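You operate a simulated robot arm through the tools that you are given. There is no shell and no other tool. Be economical: measure what you need, move in short steps, check, and stop when the job is done.

You are at the controls of a simulated robot arm. One attempt, no reset.

## Task
Fetch the cup and set it on the cream card on the top of the grading bench.

The check looks at the end state, three seconds after you hand in, the way a careful person would. Anything else that was tipped, shoved, dropped, spilled or broken makes it a failure.

## Robot
A 6-joint arm with a two-finger parallel gripper, fixed in place. Base frame: the origin is at the foot of the arm, x ahead of it, y to its left, z up; the work surface is at about z = 0. Readings come in cm, degrees, newtons and seconds.
With the tool pointing down near the work surface it reaches from about 18 to 46 cm from the base axis. Its first joint turns from -70.0 to 70.0 degrees. Payload 1.9 kg.
The tool frame sits at the grasp point between the pads (the TCP): z along the fingers, y along the line on which they close. The tips reach 2.3 cm beyond it. The gripper opens to 9.4 cm. The fingers are 3.8 cm wide and 1 cm thick; the gripper's body (5.4 by 9.6 cm) begins 3.9 cm behind the TCP.
Orientation is that of the tool frame in the base frame, as a unit quaternion [w, x, y, z]. With the fingers straight down and closing along the base's y, the tool's x points along the base's -x, its y along +y and its z along -z.

## Interface
- The arm moves only by the tool move_arm. Its argument "plan" is a list of rows, each a list of 3 entries, a list of its own where there are three numbers: the opening, from 0 (shut) to 1 (fully open), then the shift along the tool's x, y, z in m, then the turn about the tool's z in degrees. In form: [[fingers, [x, y, z], twist], ...]. A call has 1 to 8 rows; each row shifts and turns the commanded pose from where the row before left it, along the tool's axes as they then stand. A row lasts 0.2 s, in which the tool goes at most 5 cm and 8.6 degrees; a call with a longer step from one row to the next is refused whole, and so is a gripper value outside its range. A pose out of reach is approached as far as the arm can. The call stops where the force on the tool passes 40 N (or 10 N more than at its start, if that is more) or the arm is blocked; 0.2 s more then pass. The fingers move at their own pace (about 10.8 cm/s each) and stop on an object; they squeeze with about 32 N. The grip force told is the motor's: it shows also when the fingers shut on nothing. Time passes only in rows, and 0.2 s behind the last, so rows that do not move let the fingers close. It gives the time, the measured TCP pose, the force on the tool (base axes), the opening and the grip force at its end, in the units of the frame above (readings bear some noise), and new pictures: "show" is both (left out), scene, wrist or none.
- Cameras (640 x 400 px; columns grow to the right, rows downward): "scene" is fixed at [5.1, 30.58, 43.54]; the picture's right is [-0.76, -0.64, 0.00], its down [-0.23, 0.28, -0.93] and it looks along [0.60, -0.71, -0.36] (base axes); focal length 308 px, centre (320, 200). "wrist" rides on the gripper at [-3.9, 0, -4.4] in the tool frame; the picture's right is [0.00, -1.00, 0.00], its down [0.97, 0.00, -0.24] and it looks along [0.24, 0.00, 0.97] (tool axes); focal length 218 px, centre (320, 200).
- measure_at(camera, pixels): for up to 12 pixels [column, row] of the newest picture of that camera ("zoom" is the newest enlarged one), the place [x, y, z] in the base frame of the surface seen there, good to about 0.3 cm, but the place of the scene camera against the robot may be out by one fixed shift of up to 1.8 cm in any direction. It takes no simulated time.
- zoom(camera, box): a new picture of the part [left, top, right, bottom] of that camera's present view, enlarged. It takes no simulated time.
- finish_job(): hands the job in; it is judged then, once.

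Go step by step. Measure first, check grasps and placings, and put right what went wrong. The budget is 60 turns and 120 pictures, counting those below and the enlarged ones. Unless the task says otherwise, let go and move clear before handing in, and close with one line.

The tools are called after "Emit:" by a JSON object that holds its "method" and its "body". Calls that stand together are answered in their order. move_arm: Moves the arm, as the interface text tells. Its arguments: {"type":"object","properties":{"plan":{"type":"array"},"show":{"type":"string","enum":["both","scene","wrist","none"]}},"required":["plan"]} The other tools are called the same way: measure_at (camera, pixels) gives the place of the surface under pixels of a picture; zoom (camera, box) takes an enlarged picture of a part of a camera's view; finish_job () hands the job in.

At the start:

```text
time_s: 0.0
tool_pos: [31.03, -10.31, 30.52]
orientation: [0.001, 0.0, 1.0, -0.002]
contact_force: [0.7, 0.4, 0.1]
opening: 9.4
grip_force: 0.0
```

scene: 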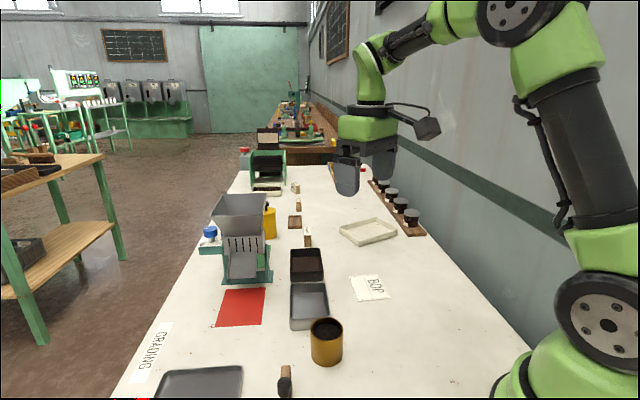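
wrist: 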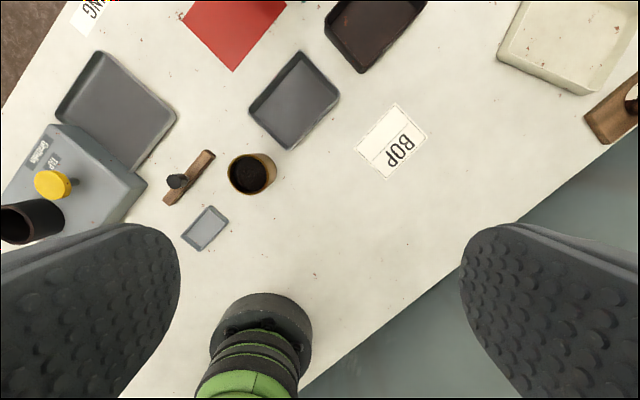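

The scene shows a mustard cup at about (326,341) with dark contents, and a cream card marked BOP at (369,288). I'll enlarge both and measure them.

Emit:
{"method": "zoom", "body": {"camera": "scene", "box": [260, 230, 420, 400]}}

Emit:
{"method": "zoom", "body": {"camera": "wrist", "box": [160, 80, 440, 260]}}

Emit:
{"method": "measure_at", "body": {"camera": "wrist", "pixels": [[250, 156], [228, 174], [276, 172], [252, 194], [248, 175], [395, 104], [427, 133], [387, 179], [355, 148], [391, 141], [290, 149], [205, 228]]}}

Emit:
{"method": "measure_at", "body": {"camera": "scene", "pixels": [[326, 319], [311, 328], [342, 328], [326, 338], [326, 364], [326, 328], [349, 278], [380, 275], [390, 298], [358, 301], [369, 288], [285, 380]]}}

```text
2.35 times, centred on (340, 315) of scene
```

zoom: 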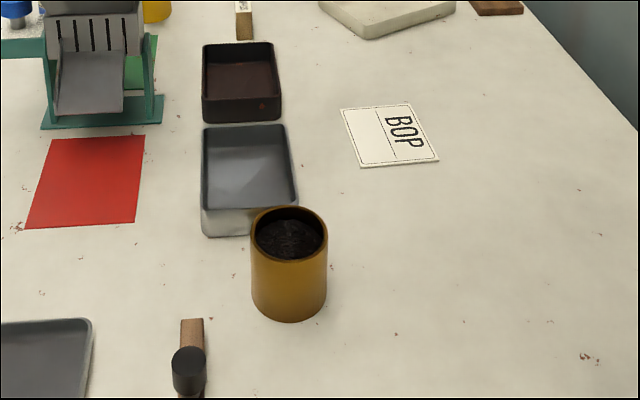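

```text
2.22 times, centred on (300, 170) of wrist
```

zoom: 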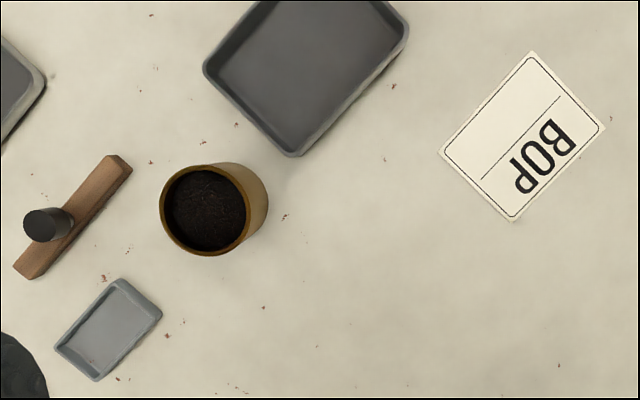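

```text
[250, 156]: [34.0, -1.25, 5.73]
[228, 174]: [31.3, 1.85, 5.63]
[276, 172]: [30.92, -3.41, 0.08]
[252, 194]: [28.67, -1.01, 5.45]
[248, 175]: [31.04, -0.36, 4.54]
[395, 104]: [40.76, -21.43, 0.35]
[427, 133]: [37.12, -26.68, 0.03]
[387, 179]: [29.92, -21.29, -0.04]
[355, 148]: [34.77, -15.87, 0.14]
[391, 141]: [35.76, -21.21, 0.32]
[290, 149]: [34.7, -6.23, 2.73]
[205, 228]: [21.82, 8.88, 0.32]
```

```text
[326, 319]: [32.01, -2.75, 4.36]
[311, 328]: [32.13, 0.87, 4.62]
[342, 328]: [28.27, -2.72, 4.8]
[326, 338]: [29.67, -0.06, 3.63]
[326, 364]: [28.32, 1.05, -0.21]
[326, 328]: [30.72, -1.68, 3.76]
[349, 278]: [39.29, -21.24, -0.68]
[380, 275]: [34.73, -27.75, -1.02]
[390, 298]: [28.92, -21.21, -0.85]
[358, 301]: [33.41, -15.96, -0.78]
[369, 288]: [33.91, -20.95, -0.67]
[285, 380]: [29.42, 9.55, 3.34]
```

The cup reads a rim centre near (31.2, -0.6), a height of about 5.7 and a diameter of about 5. The card's centre is near (35.6, -21.3). I'll check the other yellow object at scene (269,222) and what stands around the cup before descending.

Emit:
{"method": "zoom", "body": {"camera": "scene", "box": [180, 140, 440, 300]}}

Emit:
{"method": "measure_at", "body": {"camera": "wrist", "pixels": [[212, 153], [178, 181], [289, 148], [250, 110], [260, 153], [277, 165], [274, 184]]}}

Emit:
{"method": "move_arm", "body": {"plan": [[0.8, [0, 0.03, 0.03], 0], [0.8, [0, 0.03, 0.03], 0], [0.8, [0, 0.03, 0.03], 0], [0.8, [0, 0.007, 0.03], 0], [0.8, [0, 0, 0.03], 0], [0.8, [0, 0, 0], 0]]}}

```text
2.46 times, centred on (310, 220) of scene
```

zoom: 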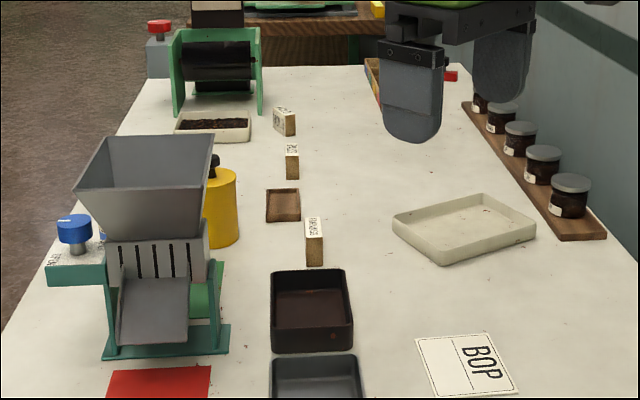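

```text
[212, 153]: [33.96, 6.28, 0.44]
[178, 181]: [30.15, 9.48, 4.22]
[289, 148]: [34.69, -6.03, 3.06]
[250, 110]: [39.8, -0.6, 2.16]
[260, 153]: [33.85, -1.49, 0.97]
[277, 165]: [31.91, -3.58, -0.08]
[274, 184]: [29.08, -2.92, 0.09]
```

```text
time_s: 1.4
tool_pos: [31.15, -0.7, 15.42]
orientation: [0.001, 0.001, 1.0, -0.001]
contact_force: [0.0, -0.1, -0.1]
opening: 7.51
grip_force: 0.0
```

scene: 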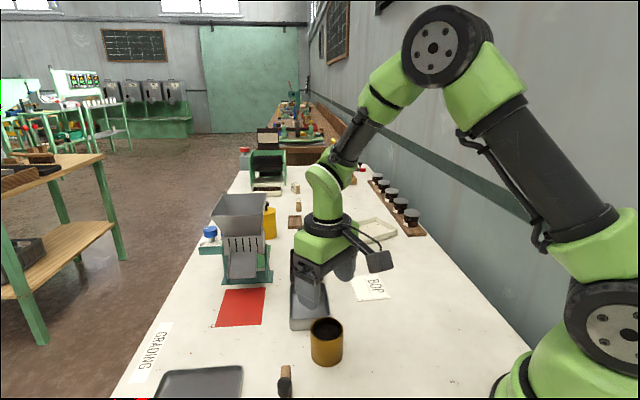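
wrist: 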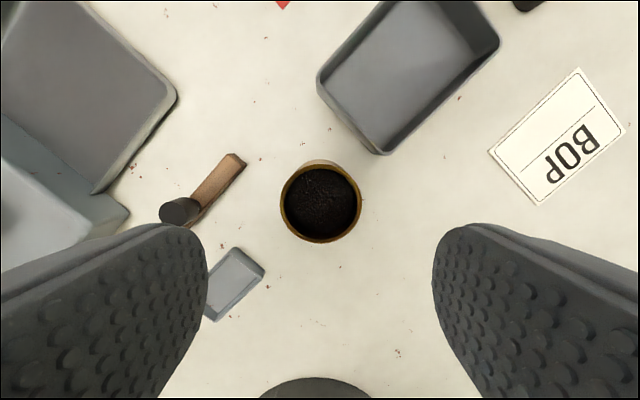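

The other yellow object is a lidded tin, so the mustard cup, now at wrist (321,202), is the right one. I'll measure its rim again from here, along with its near neighbours.

Emit:
{"method": "measure_at", "body": {"camera": "wrist", "pixels": [[321, 166], [321, 241], [282, 203], [360, 203], [321, 161], [380, 153], [243, 163], [180, 211], [235, 250], [263, 270], [321, 205]]}}

```text
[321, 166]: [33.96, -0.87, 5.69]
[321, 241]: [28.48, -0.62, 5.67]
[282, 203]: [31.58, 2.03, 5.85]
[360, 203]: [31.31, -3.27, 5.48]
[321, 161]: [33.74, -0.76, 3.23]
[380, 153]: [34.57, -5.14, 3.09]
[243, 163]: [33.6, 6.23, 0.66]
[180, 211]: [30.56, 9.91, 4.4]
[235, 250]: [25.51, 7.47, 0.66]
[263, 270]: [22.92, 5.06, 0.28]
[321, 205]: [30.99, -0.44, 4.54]
```

The cup's centre reads (31.2, -0.65) with a diameter of 5.4, and the tool is right above it with room on both sides. I'll go down 12 cm with the fingers at 7.5 cm.

Emit:
{"method": "move_arm", "body": {"plan": [[0.8, [-0.001, 0, 0.025], 0], [0.8, [0, 0, 0.025], 0], [0.8, [0, 0, 0.025], 0], [0.8, [0, 0, 0.02], 0], [0.8, [0, 0, 0.015], 0], [0.8, [0, 0, 0.01], 0], [0.8, [0, 0, 0], 0]]}}

```text
time_s: 3.0
tool_pos: [31.13, -0.76, 3.48]
orientation: [0.001, 0.001, 1.0, -0.001]
contact_force: [-0.1, 0.3, 0.3]
opening: 7.51
grip_force: 0.0
```

scene: 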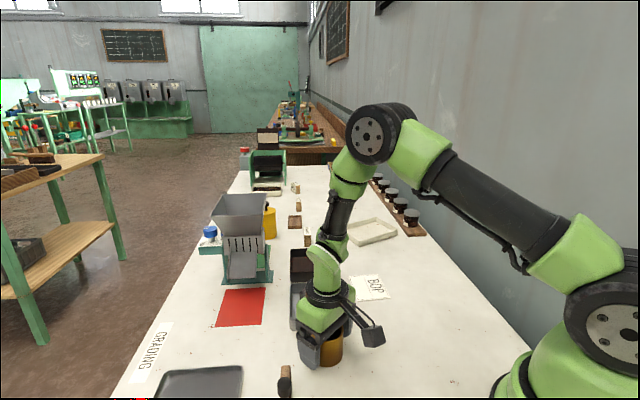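
wrist: 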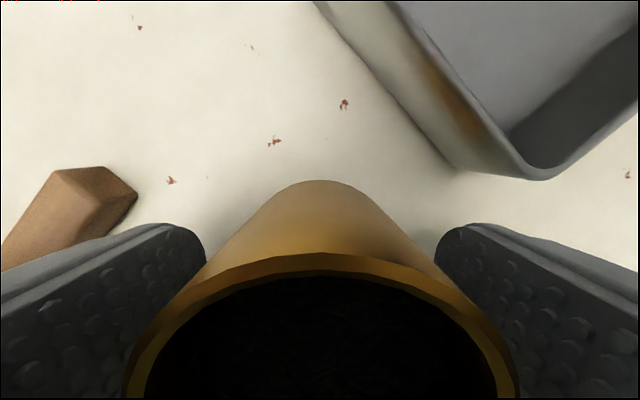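

The cup sits centred between the pads at wrist (205–435), with the tray and wooden tool clear. I'll close the fingers and then lift slightly.

Emit:
{"method": "move_arm", "body": {"plan": [[0.55, [0, 0, 0], 0], [0.45, [0, 0, 0], 0], [0.4, [0, 0, 0], 0], [0.4, [0, 0, 0], 0], [0.4, [0, 0, -0.005], 0], [0.4, [0, 0, -0.01], 0], [0.4, [0, 0, 0], 0]]}}

```text
time_s: 4.6
tool_pos: [31.06, -0.58, 4.97]
orientation: [0.002, 0.0, 1.0, -0.001]
contact_force: [0.9, 0.3, -1.6]
opening: 5.52
grip_force: 32.0
```

scene: 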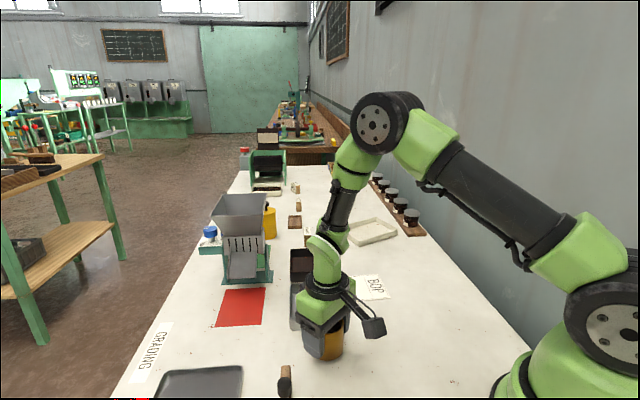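
wrist: 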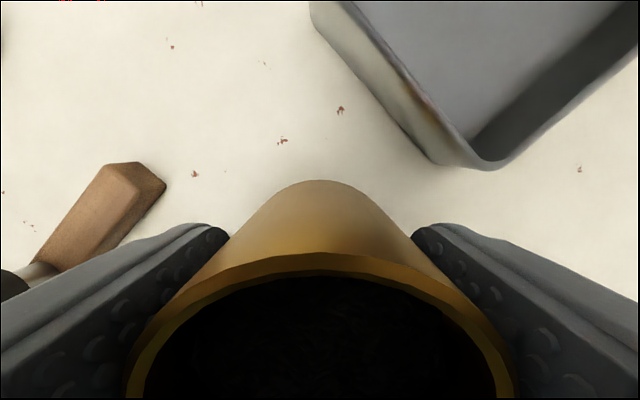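

The cup is held at 5.5 cm and 32 N, and it lifted cleanly with its rim level in the wrist view. I'll raise it 6 cm and start toward the card, which lies along base -y.

Emit:
{"method": "move_arm", "body": {"plan": [[0.4, [0, 0, -0.015], 0], [0.4, [0, 0, -0.02], 0], [0.4, [0, 0, -0.02], 0], [0.4, [0, -0.01, -0.005], 0], [0.4, [-0.003, -0.02, 0], 0], [0.4, [-0.005, -0.025, 0], 0], [0.4, [-0.005, -0.025, 0], 0], [0.4, [-0.005, -0.02, 0], 0]], "show": "none"}}

Emit:
{"method": "move_arm", "body": {"plan": [[0.4, [-0.005, -0.02, 0], 0], [0.4, [-0.005, -0.025, 0], 0], [0.4, [-0.005, -0.025, 0], 0], [0.4, [-0.005, -0.02, 0], 0], [0.4, [0, -0.01, 0], 0], [0.4, [0, 0, 0], 0]]}}

```text
time_s: 6.4
tool_pos: [32.68, -10.66, 11.05]
orientation: [0.0, 0.001, 1.0, 0.0]
contact_force: [0.2, 0.7, -0.8]
opening: 5.53
grip_force: 31.9
```

```text
time_s: 7.8
tool_pos: [34.9, -20.66, 11.04]
orientation: [0.002, 0.001, 1.0, 0.0]
contact_force: [0.3, -0.4, -1.2]
opening: 5.52
grip_force: 31.8
```

scene: 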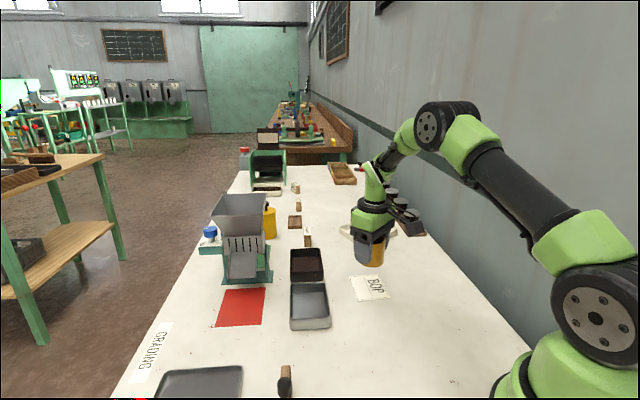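
wrist: 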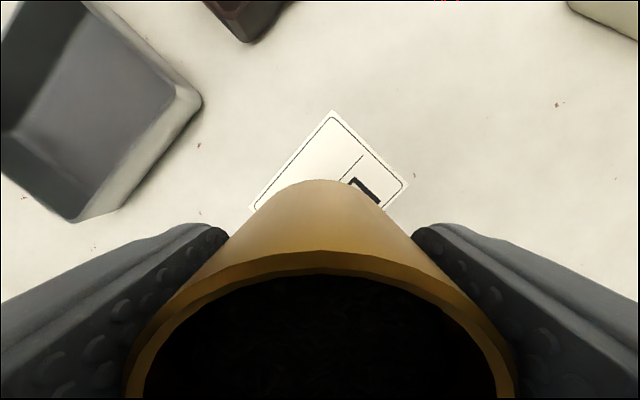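

The wrist picture shows the card's corners at (333,111), (409,187) and (249,208). I'll measure those to set the final offset.

Emit:
{"method": "measure_at", "body": {"camera": "wrist", "pixels": [[333, 113], [406, 186], [252, 208], [190, 205], [320, 183]]}}

```text
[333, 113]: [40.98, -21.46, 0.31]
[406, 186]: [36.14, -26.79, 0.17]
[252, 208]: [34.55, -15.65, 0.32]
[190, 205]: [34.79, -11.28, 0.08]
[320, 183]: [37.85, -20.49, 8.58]
```

The card's centre comes to (35.4, -21.3), and the cup's axis is at about (35.1, -20.7). I'll correct by 0.4 and 0.6 cm and go down to just above the card.

Emit:
{"method": "move_arm", "body": {"plan": [[0.4, [-0.004, -0.006, 0.01], 0], [0.4, [0, 0, 0.02], 0], [0.4, [0, 0, 0.02], 0], [0.4, [0, 0, 0.012], 0], [0.4, [0, 0, 0.006], 0], [0.4, [0, 0, 0], 0]]}}

```text
time_s: 9.2
tool_pos: [35.18, -21.41, 4.2]
orientation: [0.001, 0.001, 1.0, -0.001]
contact_force: [-1.1, 0.5, -0.5]
opening: 5.53
grip_force: 32.3
```

scene: 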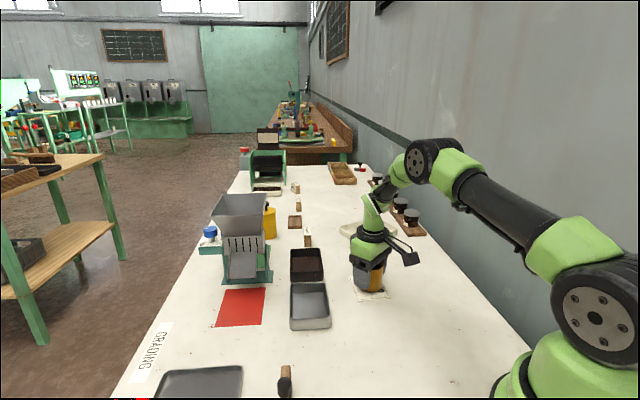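
wrist: 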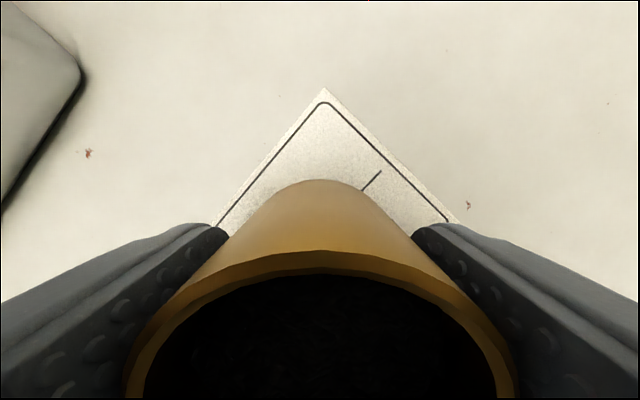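

The cup is centred over the card, whose tip is at wrist (324,90), with about 0.6 cm still to go. I'll lower it in small steps and watch the force.

Emit:
{"method": "move_arm", "body": {"plan": [[0.4, [0, 0, 0.003], 0], [0.4, [0, 0, 0.002], 0], [0.4, [0, 0, 0], 0]], "show": "none"}}

```text
time_s: 10.0
tool_pos: [35.22, -21.42, 3.73]
orientation: [0.001, 0.001, 1.0, 0.0]
contact_force: [-0.9, -0.1, 6.1]
opening: 5.51
grip_force: 32.8
```

The force went from -0.5 to +6.1 N upward, so the cup is resting on the card. I'll open the fingers without moving.

Emit:
{"method": "move_arm", "body": {"plan": [[0.6, [0, 0, 0], 0], [0.65, [0, 0, 0], 0], [0.75, [0, 0, 0], 0], [0.8, [0, 0, 0], 0]]}}

```text
time_s: 11.0
tool_pos: [35.37, -21.31, 3.68]
orientation: [0.001, 0.001, 1.0, -0.001]
contact_force: [0.2, -0.5, 0.2]
opening: 7.52
grip_force: 0.1
```

scene: 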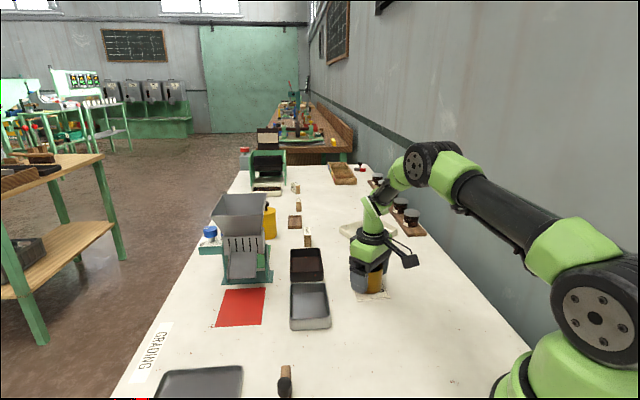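
wrist: 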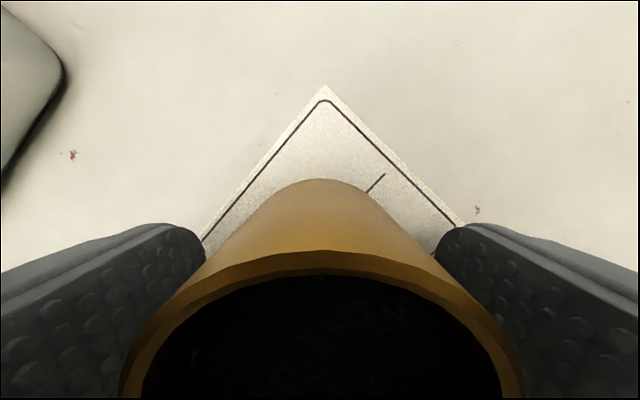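

The pads are clear of the cup on both sides and it stands upright on the card. I'll go straight up and move aside.

Emit:
{"method": "move_arm", "body": {"plan": [[0.8, [0, 0, -0.01], 0], [0.8, [0, 0, -0.02], 0], [0.8, [0, 0, -0.03], 0], [0.8, [0, 0, -0.03], 0], [0.8, [0, 0, -0.03], 0], [0.8, [0.02, 0.02, -0.03], 0], [0.8, [0.03, 0.03, 0], 0], [0.8, [0, 0, 0], 0]]}}

```text
time_s: 12.8
tool_pos: [30.26, -16.24, 18.71]
orientation: [0.001, 0.001, 1.0, -0.001]
contact_force: [-0.3, 0.0, 1.3]
opening: 7.51
grip_force: 0.1
```

scene: 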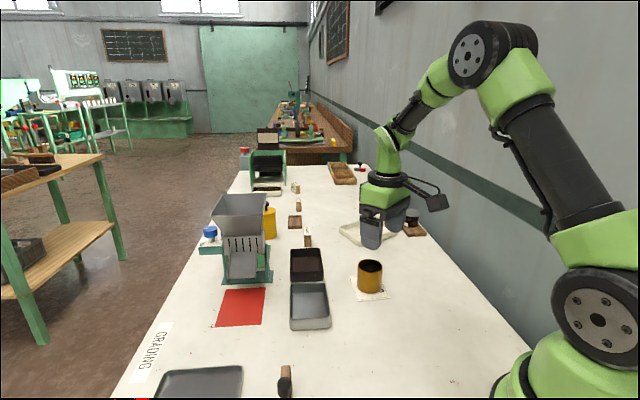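
wrist: 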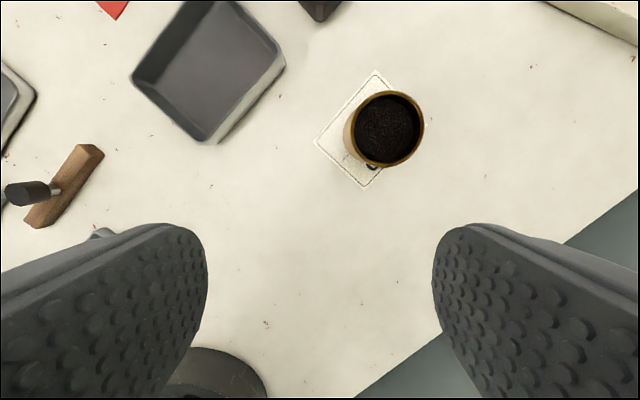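

The cup stands upright on the cream card at scene (370,277), still full, with the gripper clear and nothing else moved. I'm handing in.

Emit:
{"method": "finish_job", "body": {}}

```text
The job is handed in.
```

The cup is standing upright and still full on the cream BOP card, and I saw nothing else disturbed in the last pictures.
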